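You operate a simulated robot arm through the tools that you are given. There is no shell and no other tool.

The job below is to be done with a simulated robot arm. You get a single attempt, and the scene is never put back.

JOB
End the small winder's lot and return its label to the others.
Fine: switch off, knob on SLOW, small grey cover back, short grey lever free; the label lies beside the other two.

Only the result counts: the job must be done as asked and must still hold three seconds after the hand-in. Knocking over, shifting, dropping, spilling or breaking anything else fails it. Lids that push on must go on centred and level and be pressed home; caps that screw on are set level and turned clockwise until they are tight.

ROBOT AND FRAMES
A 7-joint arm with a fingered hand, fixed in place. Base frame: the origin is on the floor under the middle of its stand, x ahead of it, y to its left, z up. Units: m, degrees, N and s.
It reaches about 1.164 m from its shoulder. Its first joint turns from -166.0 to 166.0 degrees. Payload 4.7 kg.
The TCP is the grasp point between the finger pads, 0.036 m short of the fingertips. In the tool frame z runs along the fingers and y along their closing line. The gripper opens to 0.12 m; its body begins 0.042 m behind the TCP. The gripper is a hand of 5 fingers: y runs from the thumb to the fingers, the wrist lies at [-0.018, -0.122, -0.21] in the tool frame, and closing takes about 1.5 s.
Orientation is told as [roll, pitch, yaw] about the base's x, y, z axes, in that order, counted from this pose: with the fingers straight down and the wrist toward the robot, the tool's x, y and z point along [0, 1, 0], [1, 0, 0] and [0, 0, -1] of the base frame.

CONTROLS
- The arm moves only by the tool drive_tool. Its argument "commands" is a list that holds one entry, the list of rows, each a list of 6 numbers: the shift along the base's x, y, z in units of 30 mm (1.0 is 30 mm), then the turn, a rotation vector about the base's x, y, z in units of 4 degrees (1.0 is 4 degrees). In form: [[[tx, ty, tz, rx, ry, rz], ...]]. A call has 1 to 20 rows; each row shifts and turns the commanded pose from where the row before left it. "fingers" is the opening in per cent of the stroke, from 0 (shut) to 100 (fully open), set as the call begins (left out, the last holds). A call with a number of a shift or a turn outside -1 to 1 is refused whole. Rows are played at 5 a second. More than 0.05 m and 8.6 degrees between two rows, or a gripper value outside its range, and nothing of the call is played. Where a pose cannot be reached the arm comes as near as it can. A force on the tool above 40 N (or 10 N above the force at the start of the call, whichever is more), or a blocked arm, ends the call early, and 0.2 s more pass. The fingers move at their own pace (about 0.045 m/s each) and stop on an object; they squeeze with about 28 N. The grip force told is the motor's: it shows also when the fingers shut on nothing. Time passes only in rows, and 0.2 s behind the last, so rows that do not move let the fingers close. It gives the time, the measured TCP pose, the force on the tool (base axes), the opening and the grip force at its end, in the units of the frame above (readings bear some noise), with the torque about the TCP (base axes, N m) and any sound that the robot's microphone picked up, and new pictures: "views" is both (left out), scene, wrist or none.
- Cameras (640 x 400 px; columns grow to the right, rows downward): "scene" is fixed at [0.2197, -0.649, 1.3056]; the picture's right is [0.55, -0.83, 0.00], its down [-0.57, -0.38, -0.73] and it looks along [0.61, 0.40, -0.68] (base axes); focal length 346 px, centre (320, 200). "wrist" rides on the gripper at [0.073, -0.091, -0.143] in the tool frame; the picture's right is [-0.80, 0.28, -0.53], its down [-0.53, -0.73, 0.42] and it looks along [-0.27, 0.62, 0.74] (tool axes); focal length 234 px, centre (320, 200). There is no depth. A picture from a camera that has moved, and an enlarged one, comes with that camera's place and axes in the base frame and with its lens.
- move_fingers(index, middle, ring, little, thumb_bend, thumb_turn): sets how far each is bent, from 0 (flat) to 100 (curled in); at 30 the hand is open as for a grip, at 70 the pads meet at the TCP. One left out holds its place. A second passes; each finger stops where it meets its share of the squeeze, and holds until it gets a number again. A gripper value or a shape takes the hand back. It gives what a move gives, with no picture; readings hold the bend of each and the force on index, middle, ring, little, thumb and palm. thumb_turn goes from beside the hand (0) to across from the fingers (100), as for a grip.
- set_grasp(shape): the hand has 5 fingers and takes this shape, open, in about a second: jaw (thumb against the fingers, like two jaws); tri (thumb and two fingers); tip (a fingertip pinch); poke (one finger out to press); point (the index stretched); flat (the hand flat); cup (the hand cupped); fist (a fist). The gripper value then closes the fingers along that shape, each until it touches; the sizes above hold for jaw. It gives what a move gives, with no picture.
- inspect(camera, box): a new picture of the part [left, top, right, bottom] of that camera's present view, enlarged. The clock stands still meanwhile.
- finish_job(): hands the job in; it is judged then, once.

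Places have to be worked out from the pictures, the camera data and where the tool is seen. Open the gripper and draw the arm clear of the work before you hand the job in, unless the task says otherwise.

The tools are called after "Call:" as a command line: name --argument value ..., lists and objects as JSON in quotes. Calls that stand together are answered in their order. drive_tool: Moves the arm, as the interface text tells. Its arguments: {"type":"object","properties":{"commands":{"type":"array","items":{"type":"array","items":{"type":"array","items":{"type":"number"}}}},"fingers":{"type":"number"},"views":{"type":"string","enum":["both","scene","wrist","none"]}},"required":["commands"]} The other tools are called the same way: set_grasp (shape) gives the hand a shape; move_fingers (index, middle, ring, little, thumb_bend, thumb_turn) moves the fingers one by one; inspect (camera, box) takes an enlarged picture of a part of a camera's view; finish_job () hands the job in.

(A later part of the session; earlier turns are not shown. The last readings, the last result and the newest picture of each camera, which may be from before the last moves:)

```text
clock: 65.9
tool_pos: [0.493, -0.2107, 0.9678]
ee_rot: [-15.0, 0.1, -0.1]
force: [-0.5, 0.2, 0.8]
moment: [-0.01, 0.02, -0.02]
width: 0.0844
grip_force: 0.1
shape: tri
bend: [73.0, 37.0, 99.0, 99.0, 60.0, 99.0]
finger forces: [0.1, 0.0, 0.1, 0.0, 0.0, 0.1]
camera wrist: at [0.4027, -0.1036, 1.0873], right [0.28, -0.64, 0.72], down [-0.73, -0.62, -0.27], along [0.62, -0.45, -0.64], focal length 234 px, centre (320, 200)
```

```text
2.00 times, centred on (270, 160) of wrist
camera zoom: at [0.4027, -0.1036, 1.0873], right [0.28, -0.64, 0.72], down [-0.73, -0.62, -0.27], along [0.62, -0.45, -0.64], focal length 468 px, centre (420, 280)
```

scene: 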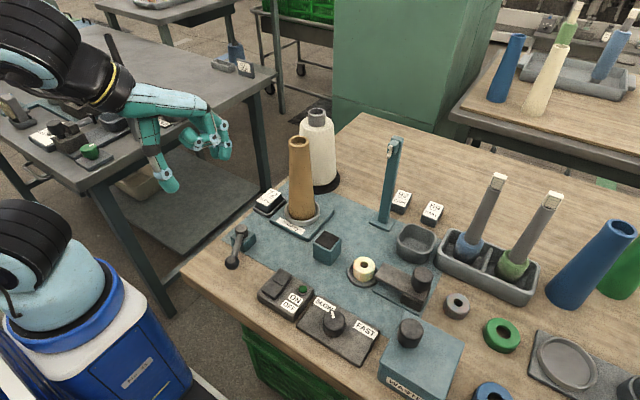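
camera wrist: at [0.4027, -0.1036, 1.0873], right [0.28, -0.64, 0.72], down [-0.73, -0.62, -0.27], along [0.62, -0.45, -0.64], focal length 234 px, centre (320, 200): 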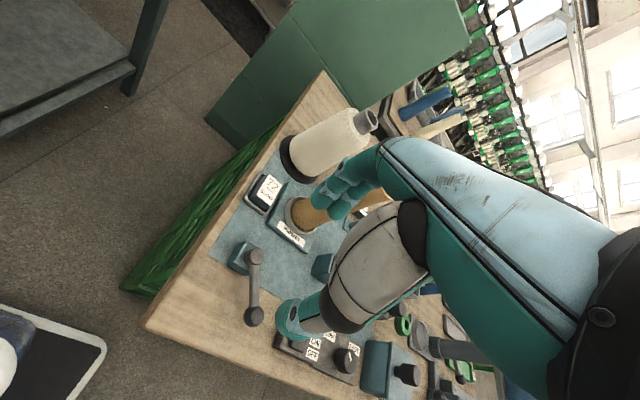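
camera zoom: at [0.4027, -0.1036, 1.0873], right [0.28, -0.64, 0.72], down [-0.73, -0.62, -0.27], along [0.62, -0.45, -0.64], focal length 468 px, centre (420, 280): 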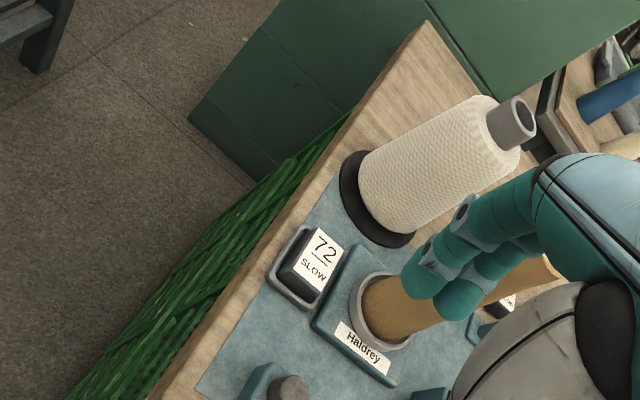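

The label's centre agrees at ≈[0.6525, −0.221, 0.756]. I move over it at height, then partway down.

Call:
drive_tool --commands '[[[0.9, 0, 0, 0, 0, 0], [0.9, 0, 0, 0, 0, 0], [0.9, 0, 0, 0, 0, 0], [0.9, 0, 0, 0, 0, 0], [0.9, 0, 0, 0, 0, 0], [0.82, -0.04, -0.4, 0, 0, 0], [0, 0, -0.8, 0, 0, 0], [0, 0, -0.8, 0, 0, 0], [0, 0, -0.8, 0, 0, 0]]]' --views "both"

Call:
inspect --camera "wrist" --box '[180, 130, 400, 330]'

Call:
inspect --camera "scene" --box '[200, 130, 340, 240]'

```text
clock: 67.9
tool_pos: [0.6534, -0.2117, 0.8832]
ee_rot: [-14.9, 0.1, -0.2]
force: [-0.1, 0.1, -0.1]
moment: [-0.02, 0.04, -0.01]
width: 0.0847
grip_force: 0.0
shape: tri
bend: [73.0, 37.0, 99.0, 99.0, 60.0, 99.0]
finger forces: [0.0, 0.1, 0.0, 0.0, 0.1, 0.1]
camera wrist: at [0.5619, -0.104, 1.004], right [0.28, -0.64, 0.72], down [-0.73, -0.62, -0.27], along [0.62, -0.45, -0.64], focal length 234 px, centre (320, 200)
```

scene: 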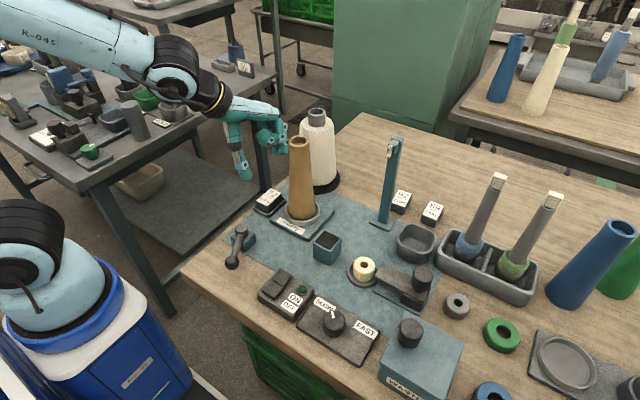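
wrist: 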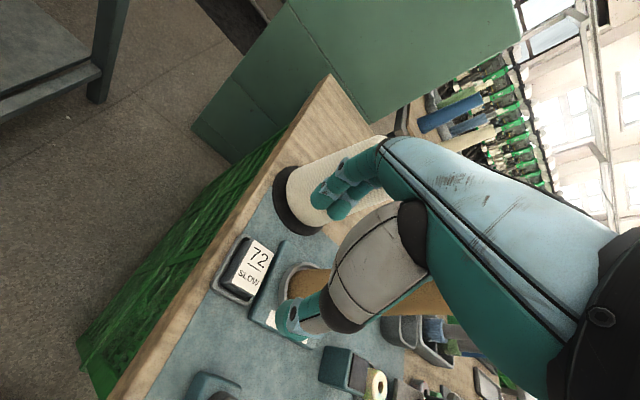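

```text
2.00 times, centred on (290, 230) of wrist
camera zoom: at [0.5619, -0.104, 1.004], right [0.28, -0.64, 0.72], down [-0.73, -0.62, -0.27], along [0.62, -0.45, -0.64], focal length 468 px, centre (380, 140)
```

zoom: 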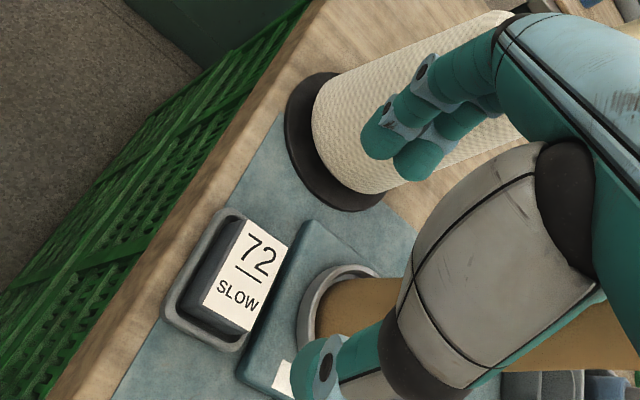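

```text
3.64 times, centred on (270, 185) of scene
camera zoom: at [0.2197, -0.649, 1.3056], right [0.55, -0.83, 0.0], down [-0.57, -0.38, -0.73], along [0.61, 0.4, -0.68], focal length 1258 px, centre (502, 254)
```

zoom: 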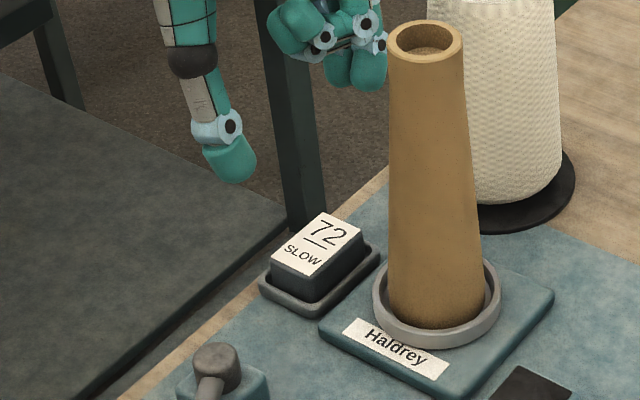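

The label is centred at ≈[0.651, −0.222]; the tray rim top is at z≈0.742, so 14 mm of the block stand above it. I go down to TCP z≈0.79 with open fingers.

Call:
drive_tool --commands '[[[-0.08, -0.03, -0.8, 0, 0, 0], [0, 0, -0.8, 0, 0, 0], [0, 0, -0.8, 0, 0, 0], [0, 0, -0.65, 0, 0, 0]]]' --views "none"

Call:
inspect --camera "wrist" --box '[200, 150, 400, 330]'

Call:
inspect --camera "scene" --box '[210, 150, 350, 250]'

```text
clock: 68.9
tool_pos: [0.6511, -0.2135, 0.793]
ee_rot: [-15.1, -0.1, -0.2]
force: [0.3, 0.5, 0.1]
moment: [0.01, 0.0, -0.01]
width: 0.0842
grip_force: 0.1
shape: tri
bend: [73.0, 37.0, 99.0, 99.0, 60.0, 99.0]
finger forces: [0.0, 0.1, 0.0, 0.1, 0.1, 0.1]
```

```text
2.22 times, centred on (300, 240) of wrist
camera zoom: at [0.5598, -0.1062, 0.9125], right [0.28, -0.64, 0.72], down [-0.73, -0.62, -0.27], along [0.62, -0.45, -0.64], focal length 520 px, centre (364, 111)
```

zoom: 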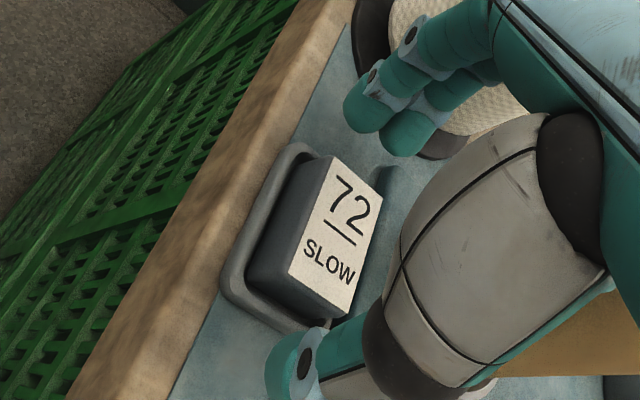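

```text
4.00 times, centred on (280, 200) of scene
camera zoom: at [0.2197, -0.649, 1.3056], right [0.55, -0.83, 0.0], down [-0.57, -0.38, -0.73], along [0.61, 0.4, -0.68], focal length 1384 px, centre (480, 200)
```

zoom: 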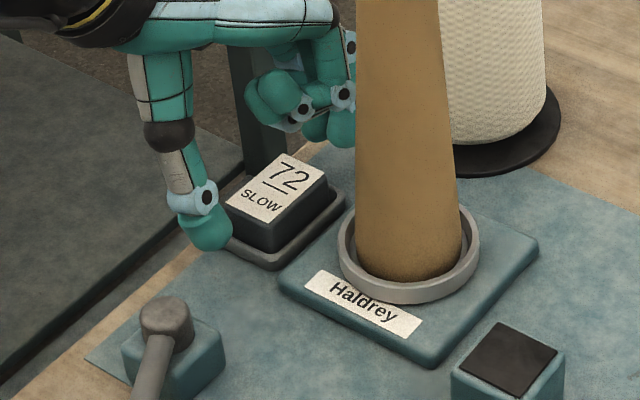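

The label lies right between thumb and fingertips. I lower the last ~8 mm and check the force.

Call:
drive_tool --commands '[[[0, -0.1, -0.14, 0, 0, 0], [0, 0, -0.13, 0, 0, 0]]]' --views "none"

Call:
inspect --camera "scene" --box '[230, 170, 310, 230]'

Call:
inspect --camera "wrist" --box '[230, 180, 370, 330]'

```text
clock: 69.5
tool_pos: [0.6508, -0.2159, 0.7836]
ee_rot: [-14.9, 0.0, -0.1]
force: [-0.2, 0.1, 0.1]
moment: [0.01, 0.0, -0.01]
width: 0.0842
grip_force: 0.1
shape: tri
bend: [73.0, 37.0, 99.0, 99.0, 60.0, 99.0]
finger forces: [0.0, 0.0, 0.0, 0.0, 0.0, 0.0]
```

```text
6.67 times, centred on (270, 200) of scene
camera zoom: at [0.2197, -0.649, 1.3056], right [0.55, -0.83, 0.0], down [-0.57, -0.38, -0.73], along [0.61, 0.4, -0.68], focal length 2306 px, centre (653, 200)
```

zoom: 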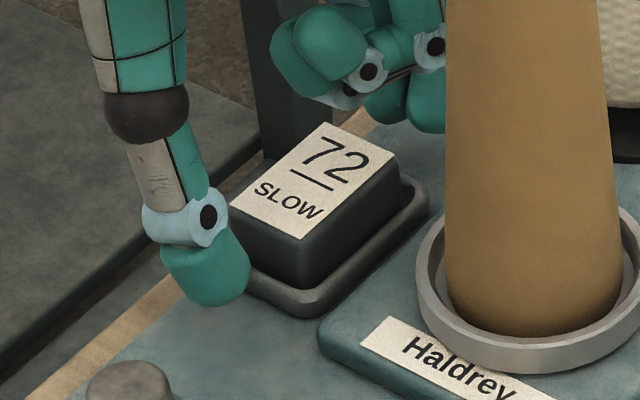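

```text
2.67 times, centred on (300, 255) of wrist
camera zoom: at [0.5599, -0.1093, 0.9044], right [0.28, -0.64, 0.72], down [-0.73, -0.62, -0.27], along [0.62, -0.45, -0.64], focal length 624 px, centre (373, 53)
```

zoom: 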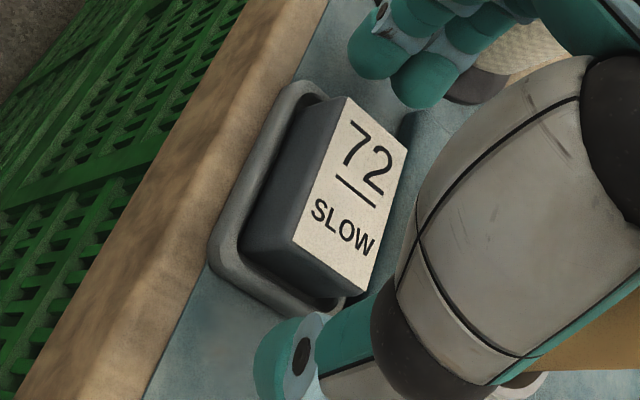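

The thumb tip is about level just above the rim. I lower 2 mm more and close to a half-way opening first.

Call:
drive_tool --commands '[[[0, 0, -0.08, 0, 0, 0], [0, 0, 0, 0, 0, 0], [0, 0, 0, 0, 0, 0]]]' --fingers 52 --views "none"

Call:
inspect --camera "scene" --box '[230, 170, 310, 230]'

Call:
inspect --camera "wrist" --box '[230, 180, 370, 330]'

```text
clock: 70.3
tool_pos: [0.6514, -0.2173, 0.7818]
ee_rot: [-15.1, 0.0, -0.2]
force: [-0.2, 0.4, 0.5]
moment: [0.01, -0.02, 0.0]
width: 0.0628
grip_force: 0.0
shape: tri
bend: [74.0, 44.0, 99.0, 99.0, 69.0, 100.0]
finger forces: [0.0, 0.1, 0.1, 0.1, 0.1, 0.1]
```

```text
6.67 times, centred on (270, 200) of scene
camera zoom: at [0.2197, -0.649, 1.3056], right [0.55, -0.83, 0.0], down [-0.57, -0.38, -0.73], along [0.61, 0.4, -0.68], focal length 2306 px, centre (653, 200)
```

zoom: 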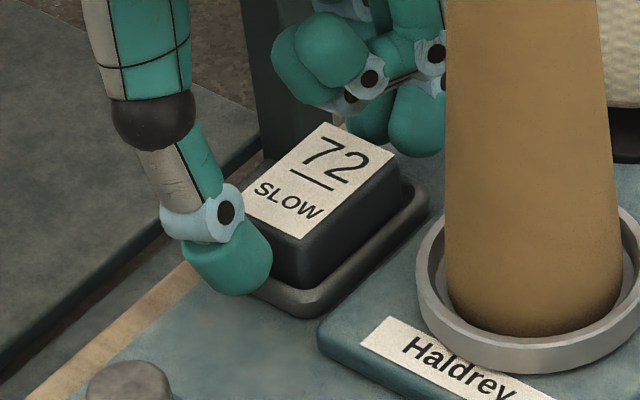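

```text
2.67 times, centred on (300, 255) of wrist
camera zoom: at [0.5598, -0.1095, 0.9017], right [0.28, -0.64, 0.72], down [-0.73, -0.62, -0.27], along [0.62, -0.45, -0.64], focal length 624 px, centre (373, 53)
```

zoom: 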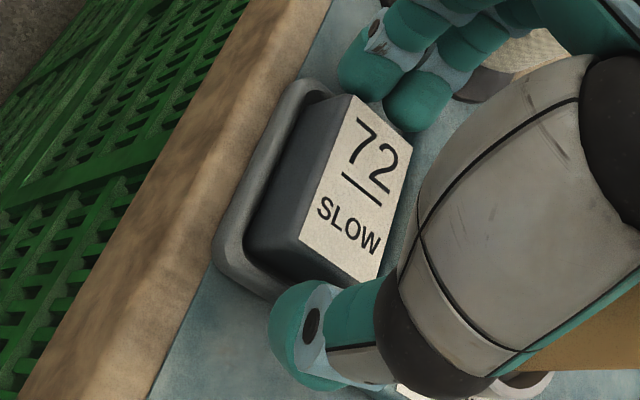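

Index and middle aim at the far face and the thumb at the near face. I shift 3 mm toward −y to centre, then close the grip.

Call:
drive_tool --commands '[[[0, -0.1, 0, 0, 0, 0], [0, 0, 0, 0, 0, 0], [0, 0, 0, 0, 0, 0], [0, 0, 0, 0, 0, 0], [0, 0, 0, 0, 0, 0], [0, 0, 0, 0, 0, 0], [0, 0, 0, 0, 0, 0]]]' --fingers 20 --views "none"

Call:
inspect --camera "scene" --box '[230, 170, 310, 230]'

Call:
inspect --camera "wrist" --box '[230, 180, 370, 330]'

```text
clock: 71.9
tool_pos: [0.6516, -0.2194, 0.7799]
ee_rot: [-15.0, 0.0, -0.1]
force: [2.6, 0.2, -0.2]
moment: [0.06, -0.1, 0.02]
width: 0.0502
grip_force: 27.6
shape: tri
bend: [74.0, 48.0, 100.0, 100.0, 73.0, 100.0]
finger forces: [13.8, 13.5, 0.0, 0.1, 24.4, 0.0]
```

```text
6.67 times, centred on (270, 200) of scene
camera zoom: at [0.2197, -0.649, 1.3056], right [0.55, -0.83, 0.0], down [-0.57, -0.38, -0.73], along [0.61, 0.4, -0.68], focal length 2306 px, centre (653, 200)
```

zoom: 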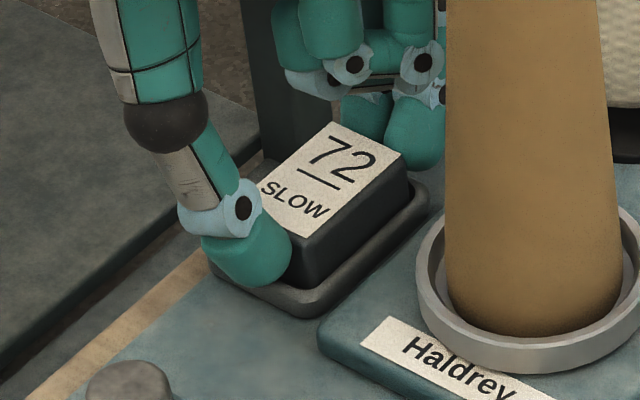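

```text
2.67 times, centred on (300, 255) of wrist
camera zoom: at [0.5598, -0.1125, 0.9016], right [0.28, -0.64, 0.72], down [-0.73, -0.62, -0.27], along [0.62, -0.45, -0.64], focal length 624 px, centre (373, 53)
```

zoom: 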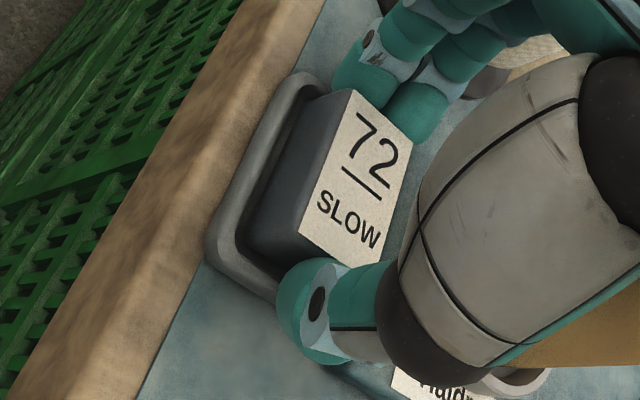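

Balanced grip on the label. I lift it 1.5 cm and check that it comes out level and the tray stays.

Call:
drive_tool --commands '[[[0, 0, 0.2, 0, 0, 0], [0, 0, 0.3, 0, 0, 0], [0, 0, 0.3, 0, 0, 0]]]' --views "none"

Call:
inspect --camera "scene" --box '[230, 160, 320, 230]'

Call:
inspect --camera "wrist" --box '[230, 180, 370, 330]'

```text
clock: 72.7
tool_pos: [0.6512, -0.2212, 0.8028]
ee_rot: [-15.0, 0.1, -0.1]
force: [-0.5, 0.1, -0.5]
moment: [0.02, 0.02, -0.02]
width: 0.0499
grip_force: 28.1
shape: tri
bend: [74.0, 49.0, 100.0, 100.0, 73.0, 100.0]
finger forces: [13.4, 12.9, 0.1, 0.1, 26.3, 0.0]
```

```text
5.71 times, centred on (275, 195) of scene
camera zoom: at [0.2197, -0.649, 1.3056], right [0.55, -0.83, 0.0], down [-0.57, -0.38, -0.73], along [0.61, 0.4, -0.68], focal length 1976 px, centre (577, 229)
```

zoom: 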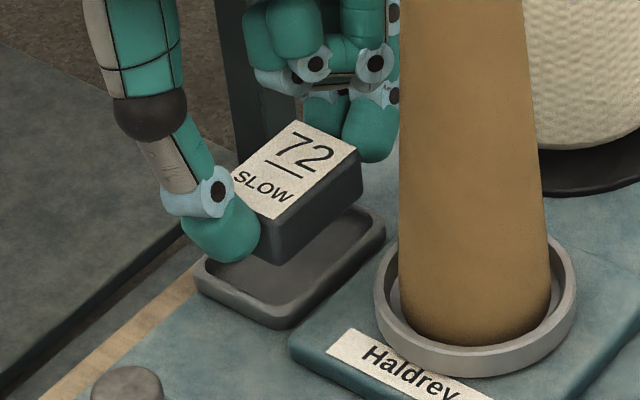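

```text
2.67 times, centred on (300, 255) of wrist
camera zoom: at [0.5594, -0.1129, 0.925], right [0.28, -0.64, 0.71], down [-0.73, -0.62, -0.27], along [0.62, -0.45, -0.64], focal length 624 px, centre (373, 53)
```

zoom: 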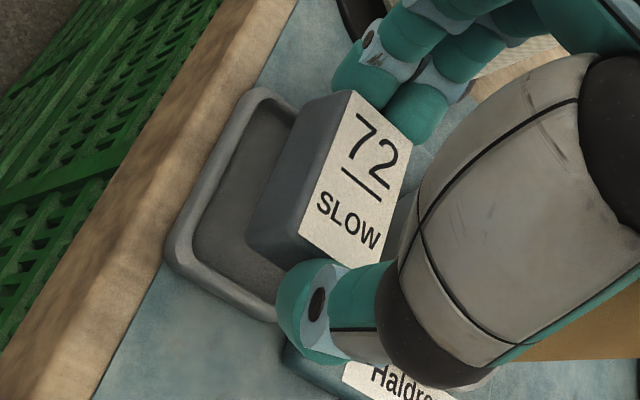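

The label is out, level, and the tray stayed put. I lift it straight up to z≈1.06, above the cone and spool.

Call:
drive_tool --commands '[[[0, 0.03, 0.7, 0, 0, 0], [0, 0, 0.9, 0, 0, 0], [0, 0, 1, 0, 0, 0], [0, 0, 1, 0, 0, 0], [0, 0, 1, 0, 0, 0], [0, 0, 1, 0, 0, 0], [0, 0, 1, 0, 0, 0], [0, 0, 1, 0, 0, 0], [0, 0, 1, 0, 0, 0]]]' --views "both"

Call:
inspect --camera "wrist" --box '[220, 140, 400, 330]'

```text
clock: 74.7
tool_pos: [0.6499, -0.2192, 1.0612]
ee_rot: [-14.9, 0.2, 0.0]
force: [-0.1, -0.6, -0.6]
moment: [-0.02, 0.01, 0.04]
width: 0.0503
grip_force: 28.1
shape: tri
bend: [74.0, 49.0, 100.0, 100.0, 73.0, 100.0]
finger forces: [13.2, 13.0, 0.0, 0.1, 26.2, 0.0]
camera wrist: at [0.5587, -0.1115, 1.1834], right [0.28, -0.64, 0.71], down [-0.73, -0.62, -0.27], along [0.62, -0.45, -0.64], focal length 234 px, centre (320, 200)
```

scene: 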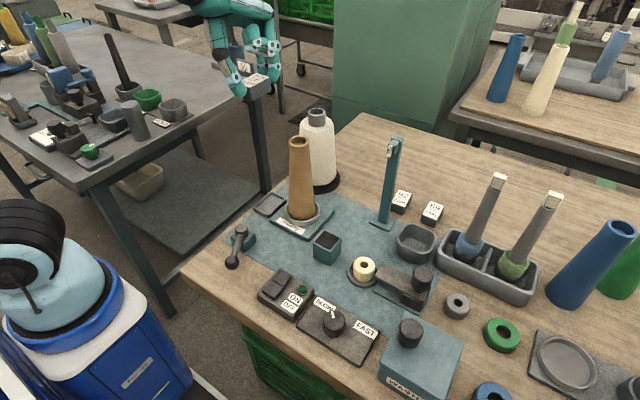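
wrist: 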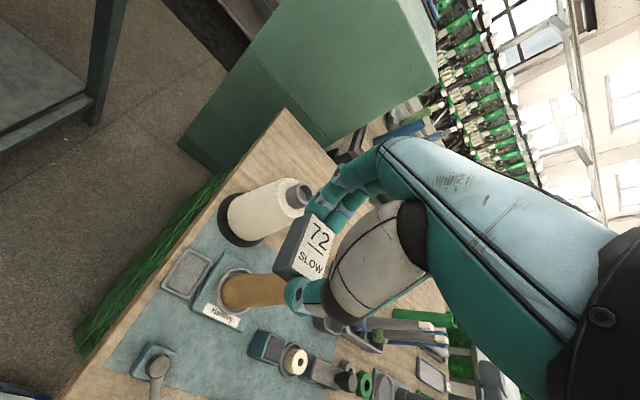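

```text
2.11 times, centred on (310, 235) of wrist
camera zoom: at [0.5587, -0.1115, 1.1834], right [0.28, -0.64, 0.71], down [-0.73, -0.62, -0.27], along [0.62, -0.45, -0.64], focal length 493 px, centre (341, 126)
```

zoom: 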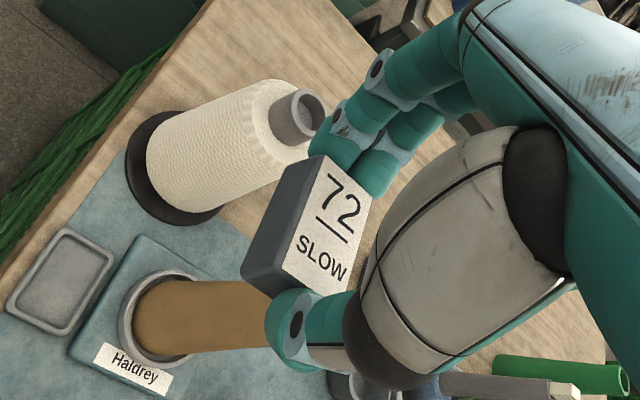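

Label is held firmly. Next to label 92 (at ≈[0.825, −0.480]) there is free wood at y≈−0.41. I travel there at height, yawing +15° so that the wrist camera will clear the spool and cone on the way down.

Call:
drive_tool --commands '[[[0.6, -0.6, 0, 0, 0, 0.4], [0.6, -0.63, 0, 0, 0, 0.4], [0.6, -0.63, 0, 0, 0, 0.4], [0.6, -0.63, 0, 0, 0, 0.4], [0.6, -0.63, 0, 0, 0, 0.4], [0.6, -0.63, 0, 0, 0, 0.4], [0.6, -0.63, 0, 0, 0, 0.4], [0.6, -0.63, 0, 0, 0, 0.35], [0.6, -0.63, 0, 0, 0, 0.35], [0.6, -0.63, 0, 0, 0, 0.25]]]' --views "both"

Call:
inspect --camera "wrist" --box '[140, 140, 400, 330]'

Call:
inspect --camera "scene" --box '[250, 20, 470, 240]'

```text
clock: 76.9
tool_pos: [0.8311, -0.4076, 1.0636]
ee_rot: [-15.0, 0.0, 14.9]
force: [0.6, -0.2, 1.0]
moment: [0.0, -0.01, 0.04]
width: 0.05
grip_force: 27.9
shape: tri
bend: [74.0, 49.0, 100.0, 100.0, 73.0, 100.0]
finger forces: [13.2, 13.0, 0.0, 0.1, 26.2, 0.0]
camera wrist: at [0.7149, -0.327, 1.1833], right [0.43, -0.55, 0.72], down [-0.55, -0.79, -0.27], along [0.72, -0.27, -0.64], focal length 234 px, centre (320, 200)
```

scene: 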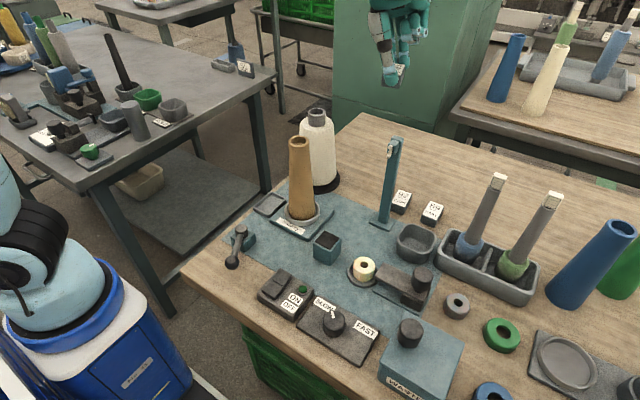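
wrist: 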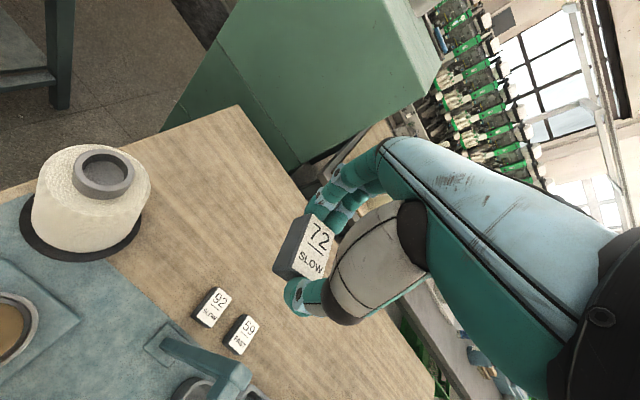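

```text
2.11 times, centred on (270, 235) of wrist
camera zoom: at [0.7149, -0.327, 1.1833], right [0.43, -0.55, 0.72], down [-0.55, -0.79, -0.27], along [0.72, -0.27, -0.64], focal length 493 px, centre (425, 126)
```

zoom: 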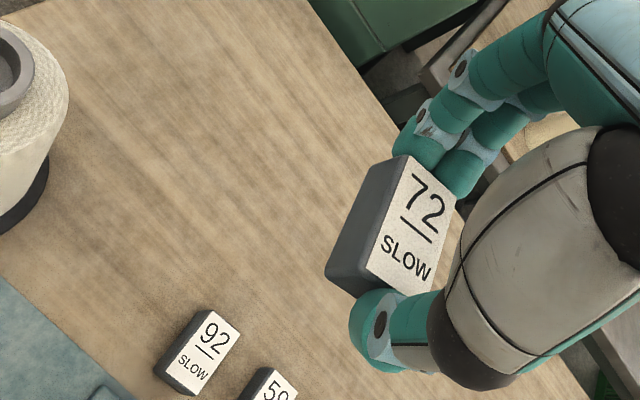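

```text
1.82 times, centred on (360, 130) of scene
camera zoom: at [0.2197, -0.649, 1.3056], right [0.55, -0.83, 0.0], down [-0.57, -0.38, -0.73], along [0.61, 0.4, -0.68], focal length 629 px, centre (247, 327)
```

zoom: 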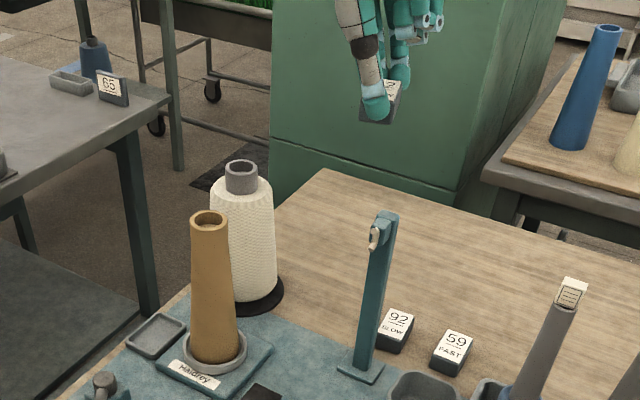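

Label 92 checks at ≈[0.83, −0.479], post at [0.747, −0.467], spool at ≈[0.786, −0.265]. I nudge 6 mm to +y for equal spacing and clearance, then descend in stages with checks.

Call:
drive_tool --commands '[[[0, 0.2, -0.6, 0, 0, 0], [0, 0, -1, 0, 0, 0], [0, 0, -1, 0, 0, 0], [0, 0, -1, 0, 0, 0], [0, 0, -1, 0, 0, 0], [0, 0, -0.8, 0, 0, 0]]]' --views "both"

Call:
inspect --camera "wrist" --box '[140, 140, 400, 330]'

Call:
inspect --camera "scene" --box '[270, 60, 470, 240]'

```text
clock: 78.3
tool_pos: [0.8305, -0.4003, 0.9019]
ee_rot: [-15.1, 0.0, 14.8]
force: [0.1, 0.6, -0.5]
moment: [-0.02, -0.02, -0.02]
width: 0.0503
grip_force: 28.3
shape: tri
bend: [74.0, 49.0, 100.0, 100.0, 73.0, 100.0]
finger forces: [13.2, 13.1, 0.0, 0.0, 26.1, 0.0]
camera wrist: at [0.7147, -0.3206, 1.0218], right [0.43, -0.55, 0.72], down [-0.55, -0.79, -0.27], along [0.72, -0.27, -0.64], focal length 234 px, centre (320, 200)
```

scene: 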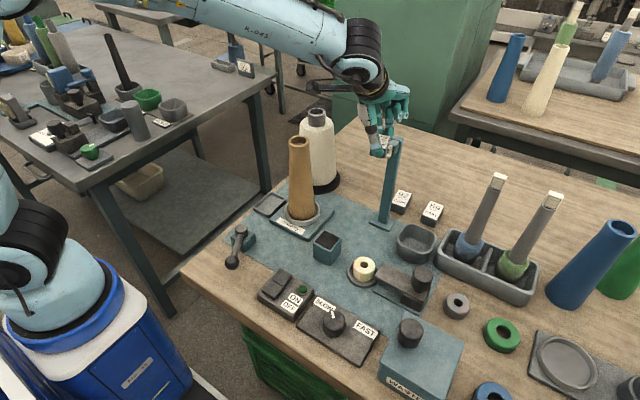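
wrist: 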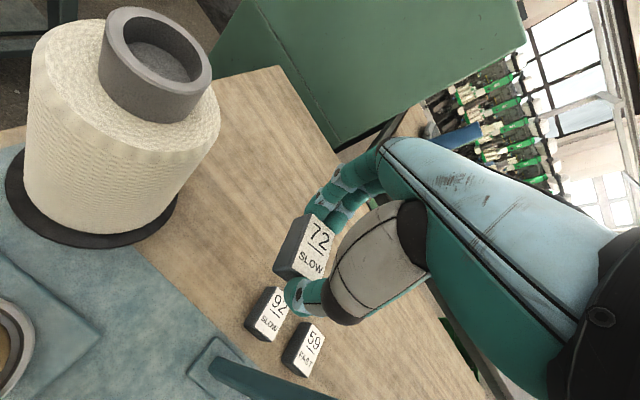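

```text
2.11 times, centred on (270, 235) of wrist
camera zoom: at [0.7147, -0.3206, 1.0218], right [0.43, -0.55, 0.72], down [-0.55, -0.79, -0.27], along [0.72, -0.27, -0.64], focal length 493 px, centre (425, 126)
```

zoom: 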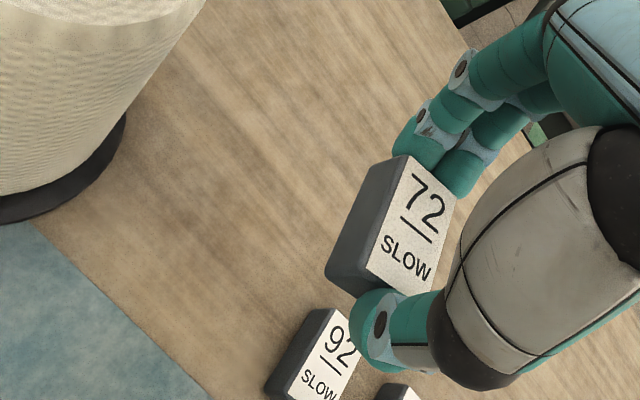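

```text
2.22 times, centred on (370, 150) of scene
camera zoom: at [0.2197, -0.649, 1.3056], right [0.55, -0.83, 0.0], down [-0.57, -0.38, -0.73], along [0.61, 0.4, -0.68], focal length 769 px, centre (209, 311)
```

zoom: 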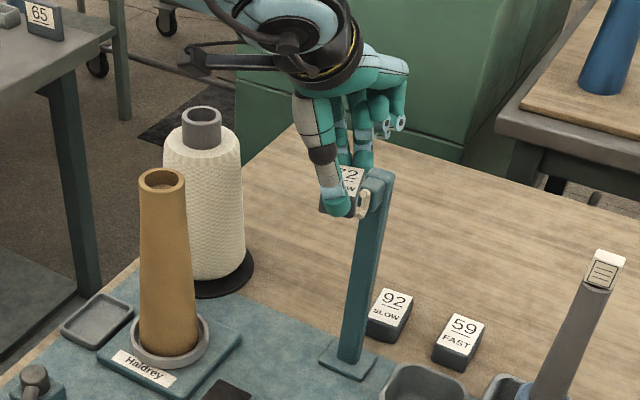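

Everything clears so far: camera bracket ~3 cm from the cone, more from the spool. I continue down to z≈0.83, nudging 6 mm to +x.

Call:
drive_tool --commands '[[[0.2, 0, -0.5, 0, 0, 0], [0, 0, -0.7, 0, 0, 0], [0, 0, -0.7, 0, 0, 0], [0, 0, -0.5, 0, 0, 0]]]' --views "both"

Call:
inspect --camera "wrist" --box '[140, 140, 400, 330]'

Call:
inspect --camera "scene" --box '[270, 80, 470, 240]'

```text
clock: 79.3
tool_pos: [0.8364, -0.4008, 0.8283]
ee_rot: [-15.0, 0.0, 14.9]
force: [0.6, -0.1, 0.3]
moment: [0.02, -0.01, 0.01]
width: 0.0504
grip_force: 28.0
shape: tri
bend: [74.0, 49.0, 100.0, 100.0, 73.0, 100.0]
finger forces: [13.2, 13.0, 0.0, 0.1, 26.0, 0.0]
camera wrist: at [0.7211, -0.3211, 0.9486], right [0.43, -0.55, 0.72], down [-0.55, -0.79, -0.27], along [0.72, -0.27, -0.64], focal length 234 px, centre (320, 200)
```

scene: 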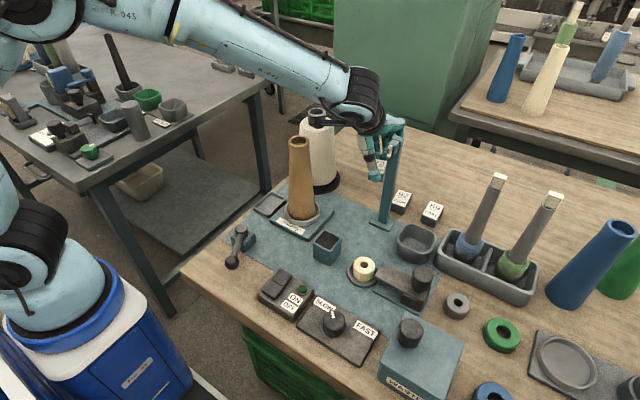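
wrist: 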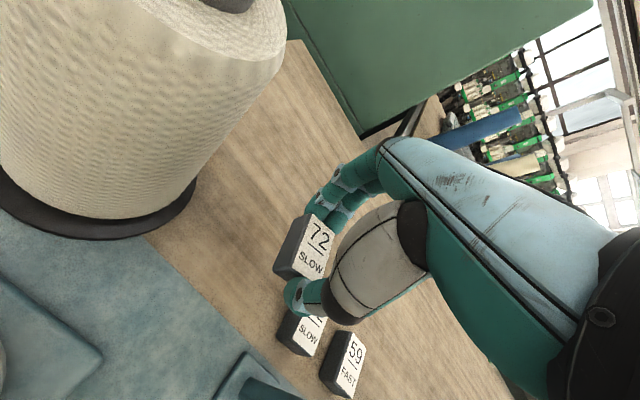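

```text
2.11 times, centred on (270, 235) of wrist
camera zoom: at [0.7211, -0.3211, 0.9486], right [0.43, -0.55, 0.72], down [-0.55, -0.79, -0.27], along [0.72, -0.27, -0.64], focal length 493 px, centre (425, 126)
```

zoom: 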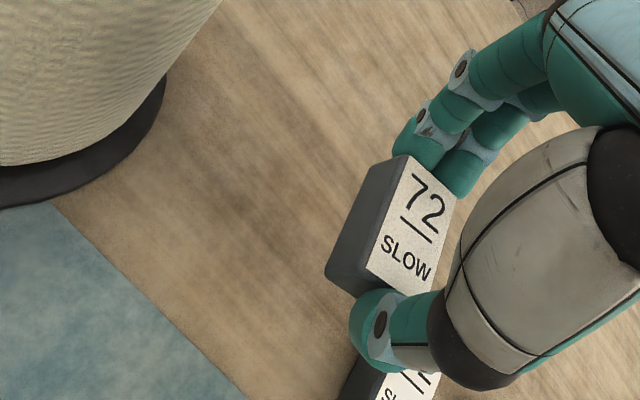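

```text
2.50 times, centred on (370, 160) of scene
camera zoom: at [0.2197, -0.649, 1.3056], right [0.55, -0.83, 0.0], down [-0.57, -0.38, -0.73], along [0.61, 0.4, -0.68], focal length 865 px, centre (195, 300)
```

zoom: 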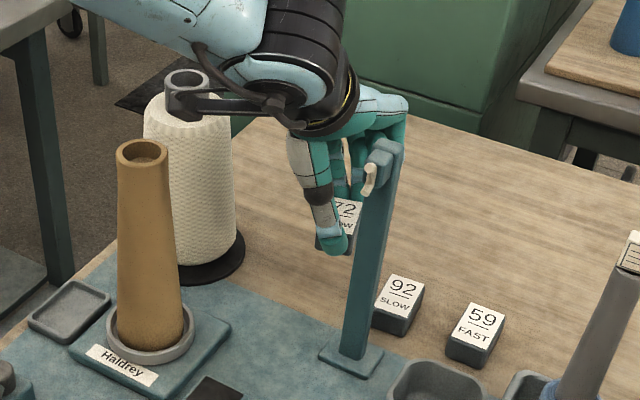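

Clear of 92, post and spool. I lower to just above the table, then feel for contact in small steps.

Call:
drive_tool --commands '[[[0, 0, -0.5, 0, 0, 0], [0, 0, -0.5, 0, 0, 0], [0, 0, -0.4, 0, 0, 0]]]' --views "none"

Call:
inspect --camera "scene" --box '[310, 120, 450, 240]'

Call:
inspect --camera "wrist" --box '[200, 160, 360, 330]'

```text
clock: 80.1
tool_pos: [0.8373, -0.4009, 0.7868]
ee_rot: [-15.1, 0.0, 14.9]
force: [1.1, 0.0, 0.4]
moment: [-0.01, -0.01, -0.02]
width: 0.0502
grip_force: 28.1
shape: tri
bend: [74.0, 49.0, 100.0, 100.0, 73.0, 100.0]
finger forces: [13.2, 12.8, 0.1, 0.0, 26.2, 0.1]
```

```text
3.33 times, centred on (380, 180) of scene
camera zoom: at [0.2197, -0.649, 1.3056], right [0.55, -0.83, 0.0], down [-0.57, -0.38, -0.73], along [0.61, 0.4, -0.68], focal length 1153 px, centre (120, 267)
```

zoom: 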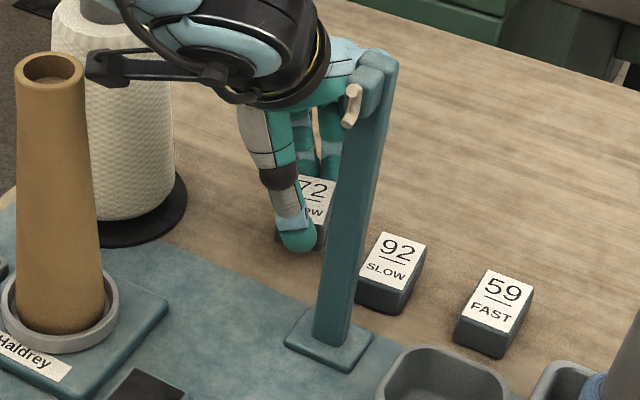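

```text
2.35 times, centred on (280, 245) of wrist
camera zoom: at [0.721, -0.3211, 0.9072], right [0.43, -0.55, 0.72], down [-0.55, -0.79, -0.27], along [0.72, -0.27, -0.64], focal length 551 px, centre (414, 94)
```

zoom: 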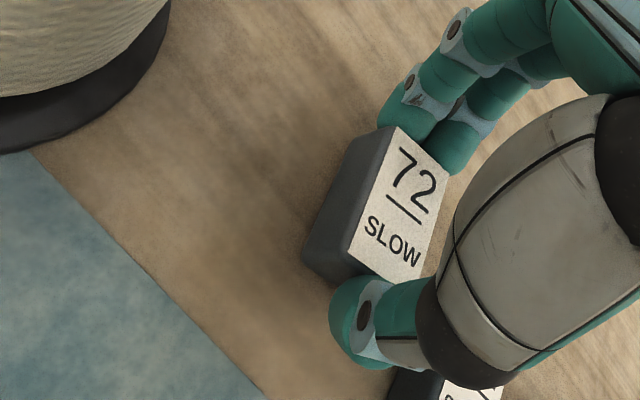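

Nearly down. I continue in 2–3 mm steps, watching for the touch.

Call:
drive_tool --commands '[[[0, 0, -0.1, 0, 0, 0], [0, 0, -0.1, 0, 0, 0]]]' --views "none"

Call:
drive_tool --commands '[[[0, 0, -0.07, 0, 0, 0], [0, 0, -0.05, 0, 0, 0]]]' --views "none"

Call:
inspect --camera "wrist" --box '[200, 160, 360, 330]'

```text
clock: 80.7
tool_pos: [0.8367, -0.4013, 0.7806]
ee_rot: [-15.0, 0.0, 14.9]
force: [-0.8, 0.3, -0.5]
moment: [0.01, -0.02, 0.02]
width: 0.05
grip_force: 27.5
shape: tri
bend: [74.0, 49.0, 100.0, 100.0, 73.0, 100.0]
finger forces: [13.3, 12.9, 0.0, 0.0, 26.0, 0.0]
```

```text
clock: 81.3
tool_pos: [0.8374, -0.3999, 0.7778]
ee_rot: [-15.1, 0.0, 15.0]
force: [0.0, -0.5, -0.5]
moment: [0.01, 0.01, 0.03]
width: 0.0499
grip_force: 28.0
shape: tri
bend: [74.0, 49.0, 100.0, 100.0, 73.0, 100.0]
finger forces: [13.2, 12.8, 0.0, 0.1, 26.1, 0.0]
```

```text
2.35 times, centred on (280, 245) of wrist
camera zoom: at [0.7209, -0.3206, 0.8979], right [0.43, -0.55, 0.72], down [-0.55, -0.79, -0.27], along [0.72, -0.27, -0.64], focal length 551 px, centre (414, 94)
```

zoom: 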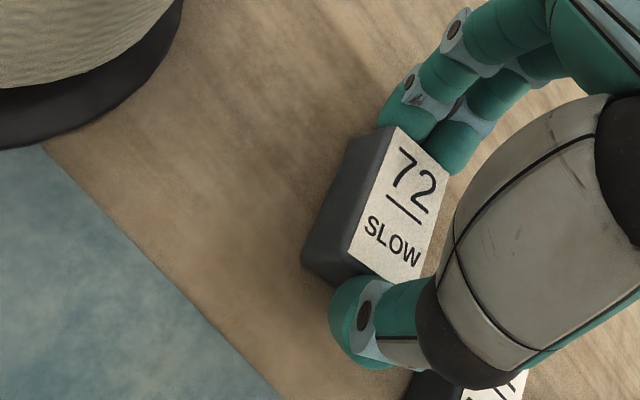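

No touch yet at 0.778. I continue 2 mm at a time.

Call:
drive_tool --commands '[[[0, 0, -0.06, 0, 0, 0]]]' --views "none"

Call:
drive_tool --commands '[[[0, 0, -0.06, 0, 0, 0]]]' --views "none"

Call:
drive_tool --commands '[[[0, 0, -0.05, 0, 0, 0]]]' --views "none"

```text
clock: 81.7
tool_pos: [0.8372, -0.4, 0.7772]
ee_rot: [-15.0, -0.1, 14.9]
force: [-0.6, 0.6, 3.9]
moment: [-0.01, 0.03, 0.0]
width: 0.0501
grip_force: 28.5
shape: tri
bend: [74.0, 49.0, 100.0, 100.0, 73.0, 100.0]
finger forces: [13.3, 13.0, 0.1, 0.1, 26.9, 0.0]
```

```text
clock: 82.1
tool_pos: [0.8379, -0.4003, 0.7767]
ee_rot: [-15.0, -0.1, 14.9]
force: [-2.3, 2.4, 13.2]
moment: [-0.01, 0.08, -0.02]
width: 0.0508
grip_force: 28.1
shape: tri
bend: [74.0, 49.0, 100.0, 100.0, 73.0, 100.0]
finger forces: [13.9, 13.7, 0.0, 0.1, 28.7, 0.1]
```

```text
clock: 82.5
tool_pos: [0.8378, -0.4007, 0.7763]
ee_rot: [-15.1, -0.2, 14.8]
force: [-5.3, 4.5, 22.9]
moment: [-0.03, 0.18, -0.12]
width: 0.0515
grip_force: 28.3
shape: tri
bend: [75.0, 49.0, 100.0, 100.0, 73.0, 100.0]
finger forces: [13.9, 13.4, 0.1, 0.0, 30.6, 0.0]
```

The label is on the table (23 N of press). I relax upward about 3.5 mm of command so the force is near zero, then open the fingers.

Call:
drive_tool --commands '[[[0, 0, 0.13, 0, 0, 0]]]' --views "none"

Call:
inspect --camera "scene" --box '[340, 150, 450, 230]'

```text
clock: 82.9
tool_pos: [0.8376, -0.4017, 0.7764]
ee_rot: [-15.0, 0.0, 14.9]
force: [1.8, 1.7, 14.0]
moment: [-0.08, -0.1, -0.07]
width: 0.0516
grip_force: 27.6
shape: tri
bend: [74.0, 49.0, 100.0, 100.0, 73.0, 100.0]
finger forces: [15.5, 14.9, 0.0, 0.0, 27.7, 0.0]
```

```text
5.00 times, centred on (395, 190) of scene
camera zoom: at [0.2197, -0.649, 1.3056], right [0.55, -0.83, 0.0], down [-0.57, -0.38, -0.73], along [0.61, 0.4, -0.68], focal length 1729 px, centre (-55, 250)
```

zoom: 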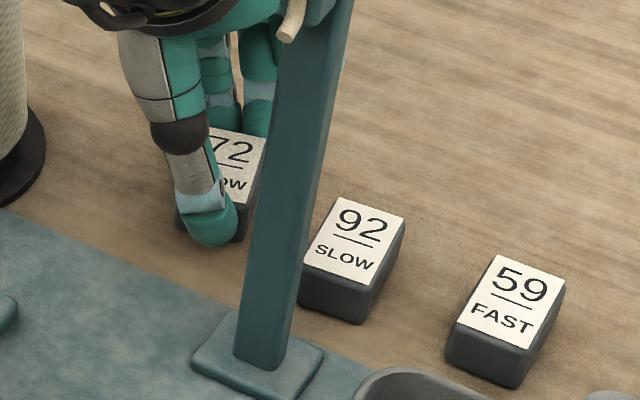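

Still 14 N downward; I relax another bit before opening.

Call:
drive_tool --commands '[[[0, 0, 0.06, 0, 0, 0]]]' --views "none"

```text
clock: 83.3
tool_pos: [0.8362, -0.4008, 0.7759]
ee_rot: [-14.9, 0.1, 14.9]
force: [2.1, -0.4, 4.3]
moment: [-0.02, -0.16, -0.02]
width: 0.0514
grip_force: 28.1
shape: tri
bend: [74.0, 49.0, 100.0, 100.0, 72.0, 100.0]
finger forces: [14.6, 14.3, 0.0, 0.1, 27.0, 0.0]
```

Force is down to ~4 N, the label is resting on the wood. I open the fingers in place.

Call:
drive_tool --commands '[[[0, 0, 0.03, 0, 0, 0], [0, 0, 0, 0, 0, 0], [0, 0, 0, 0, 0, 0], [0, 0, 0, 0, 0, 0], [0, 0, 0, 0, 0, 0]]]' --fingers 70 --views "none"

Call:
inspect --camera "wrist" --box '[200, 160, 360, 330]'

Call:
inspect --camera "scene" --box '[310, 120, 450, 240]'

```text
clock: 84.5
tool_pos: [0.838, -0.401, 0.7778]
ee_rot: [-14.9, 0.0, 14.9]
force: [0.8, -0.3, 0.4]
moment: [0.0, 0.0, 0.02]
width: 0.0838
grip_force: 0.1
shape: tri
bend: [73.0, 38.0, 99.0, 99.0, 60.0, 99.0]
finger forces: [0.0, 0.1, 0.1, 0.0, 0.0, 0.0]
```

```text
2.35 times, centred on (280, 245) of wrist
camera zoom: at [0.7213, -0.3205, 0.899], right [0.43, -0.55, 0.72], down [-0.55, -0.79, -0.27], along [0.72, -0.27, -0.64], focal length 551 px, centre (414, 94)
```

zoom: 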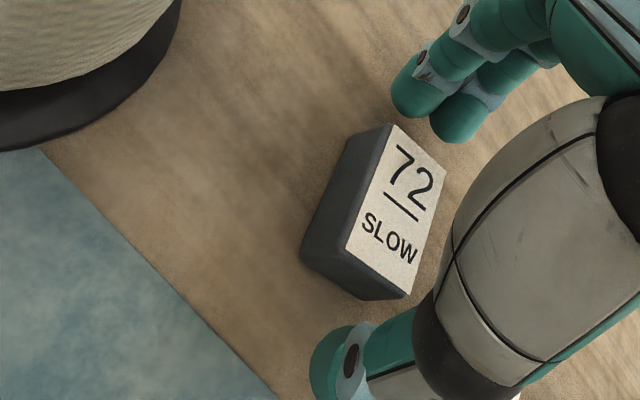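

```text
3.33 times, centred on (380, 180) of scene
camera zoom: at [0.2197, -0.649, 1.3056], right [0.55, -0.83, 0.0], down [-0.57, -0.38, -0.73], along [0.61, 0.4, -0.68], focal length 1153 px, centre (120, 267)
```

zoom: 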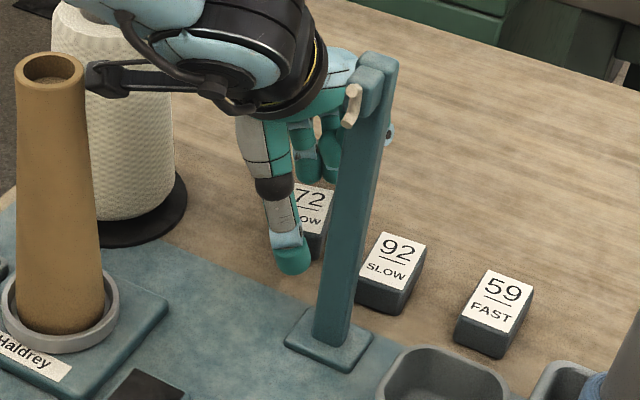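

The label rests flat, released. I lift the hand straight up to z≈1.06.

Call:
drive_tool --commands '[[[0, 0, 0.3, 0, 0, 0], [0, 0, 0.6, 0, 0, 0], [0, 0, 0.9, 0, 0, 0], [0, 0, 1, 0, 0, 0], [0, 0, 1, 0, 0, 0], [0, 0, 1, 0, 0, 0], [0, 0, 1, 0, 0, 0], [0, 0, 1, 0, 0, 0], [0, 0, 1, 0, 0, 0], [0, 0, 1, 0, 0, 0], [0, 0, 0.8, 0, 0, 0]]]' --views "both"

Call:
inspect --camera "wrist" --box '[140, 200, 360, 360]'

Call:
inspect --camera "scene" --box '[310, 120, 450, 240]'

```text
clock: 86.9
tool_pos: [0.8375, -0.4002, 1.0671]
ee_rot: [-15.1, 0.0, 15.0]
force: [-0.2, 0.7, -0.2]
moment: [0.03, 0.02, 0.02]
width: 0.0835
grip_force: 0.1
shape: tri
bend: [73.0, 37.0, 99.0, 99.0, 60.0, 99.0]
finger forces: [0.1, 0.1, 0.0, 0.0, 0.0, 0.1]
camera wrist: at [0.7211, -0.3199, 1.1877], right [0.43, -0.55, 0.71], down [-0.55, -0.79, -0.27], along [0.71, -0.27, -0.64], focal length 234 px, centre (320, 200)
```

scene: 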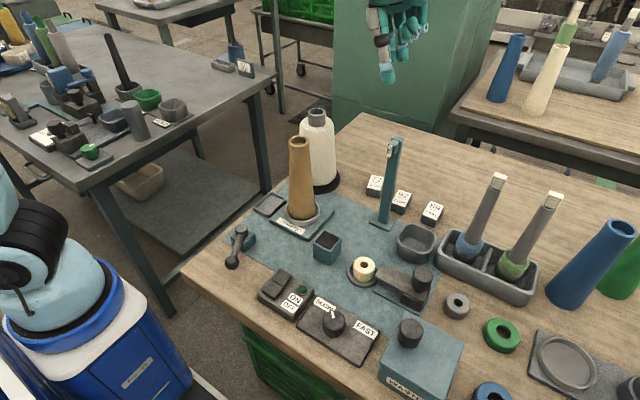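
wrist: 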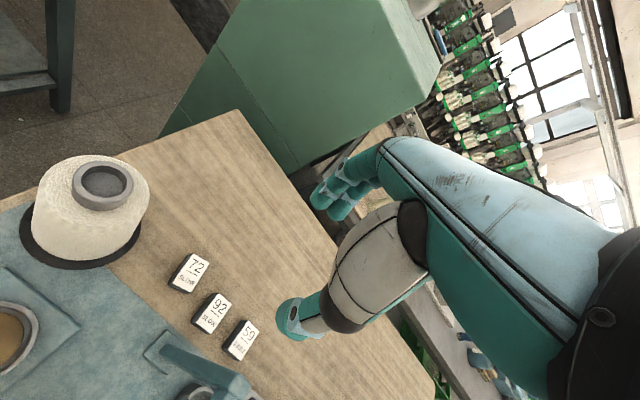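

```text
2.50 times, centred on (250, 280) of wrist
camera zoom: at [0.7211, -0.3199, 1.1877], right [0.43, -0.55, 0.71], down [-0.55, -0.79, -0.27], along [0.71, -0.27, -0.64], focal length 585 px, centre (495, 0)
```

zoom: 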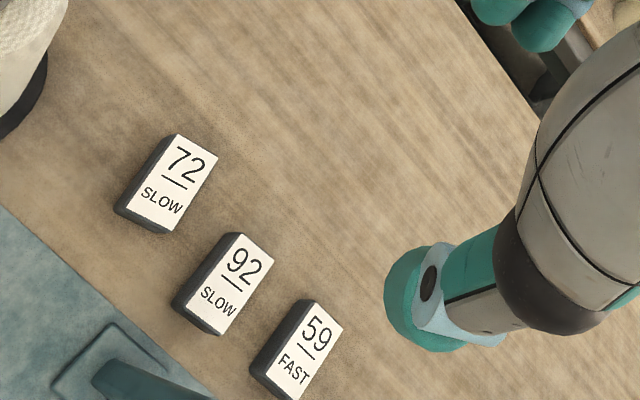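

```text
3.33 times, centred on (380, 180) of scene
camera zoom: at [0.2197, -0.649, 1.3056], right [0.55, -0.83, 0.0], down [-0.57, -0.38, -0.73], along [0.61, 0.4, -0.68], focal length 1153 px, centre (120, 267)
```

zoom: 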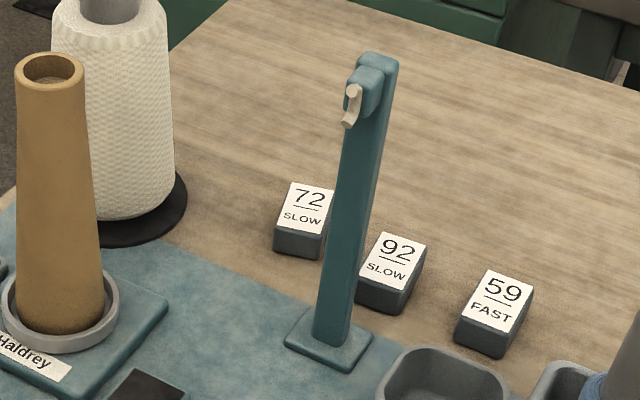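

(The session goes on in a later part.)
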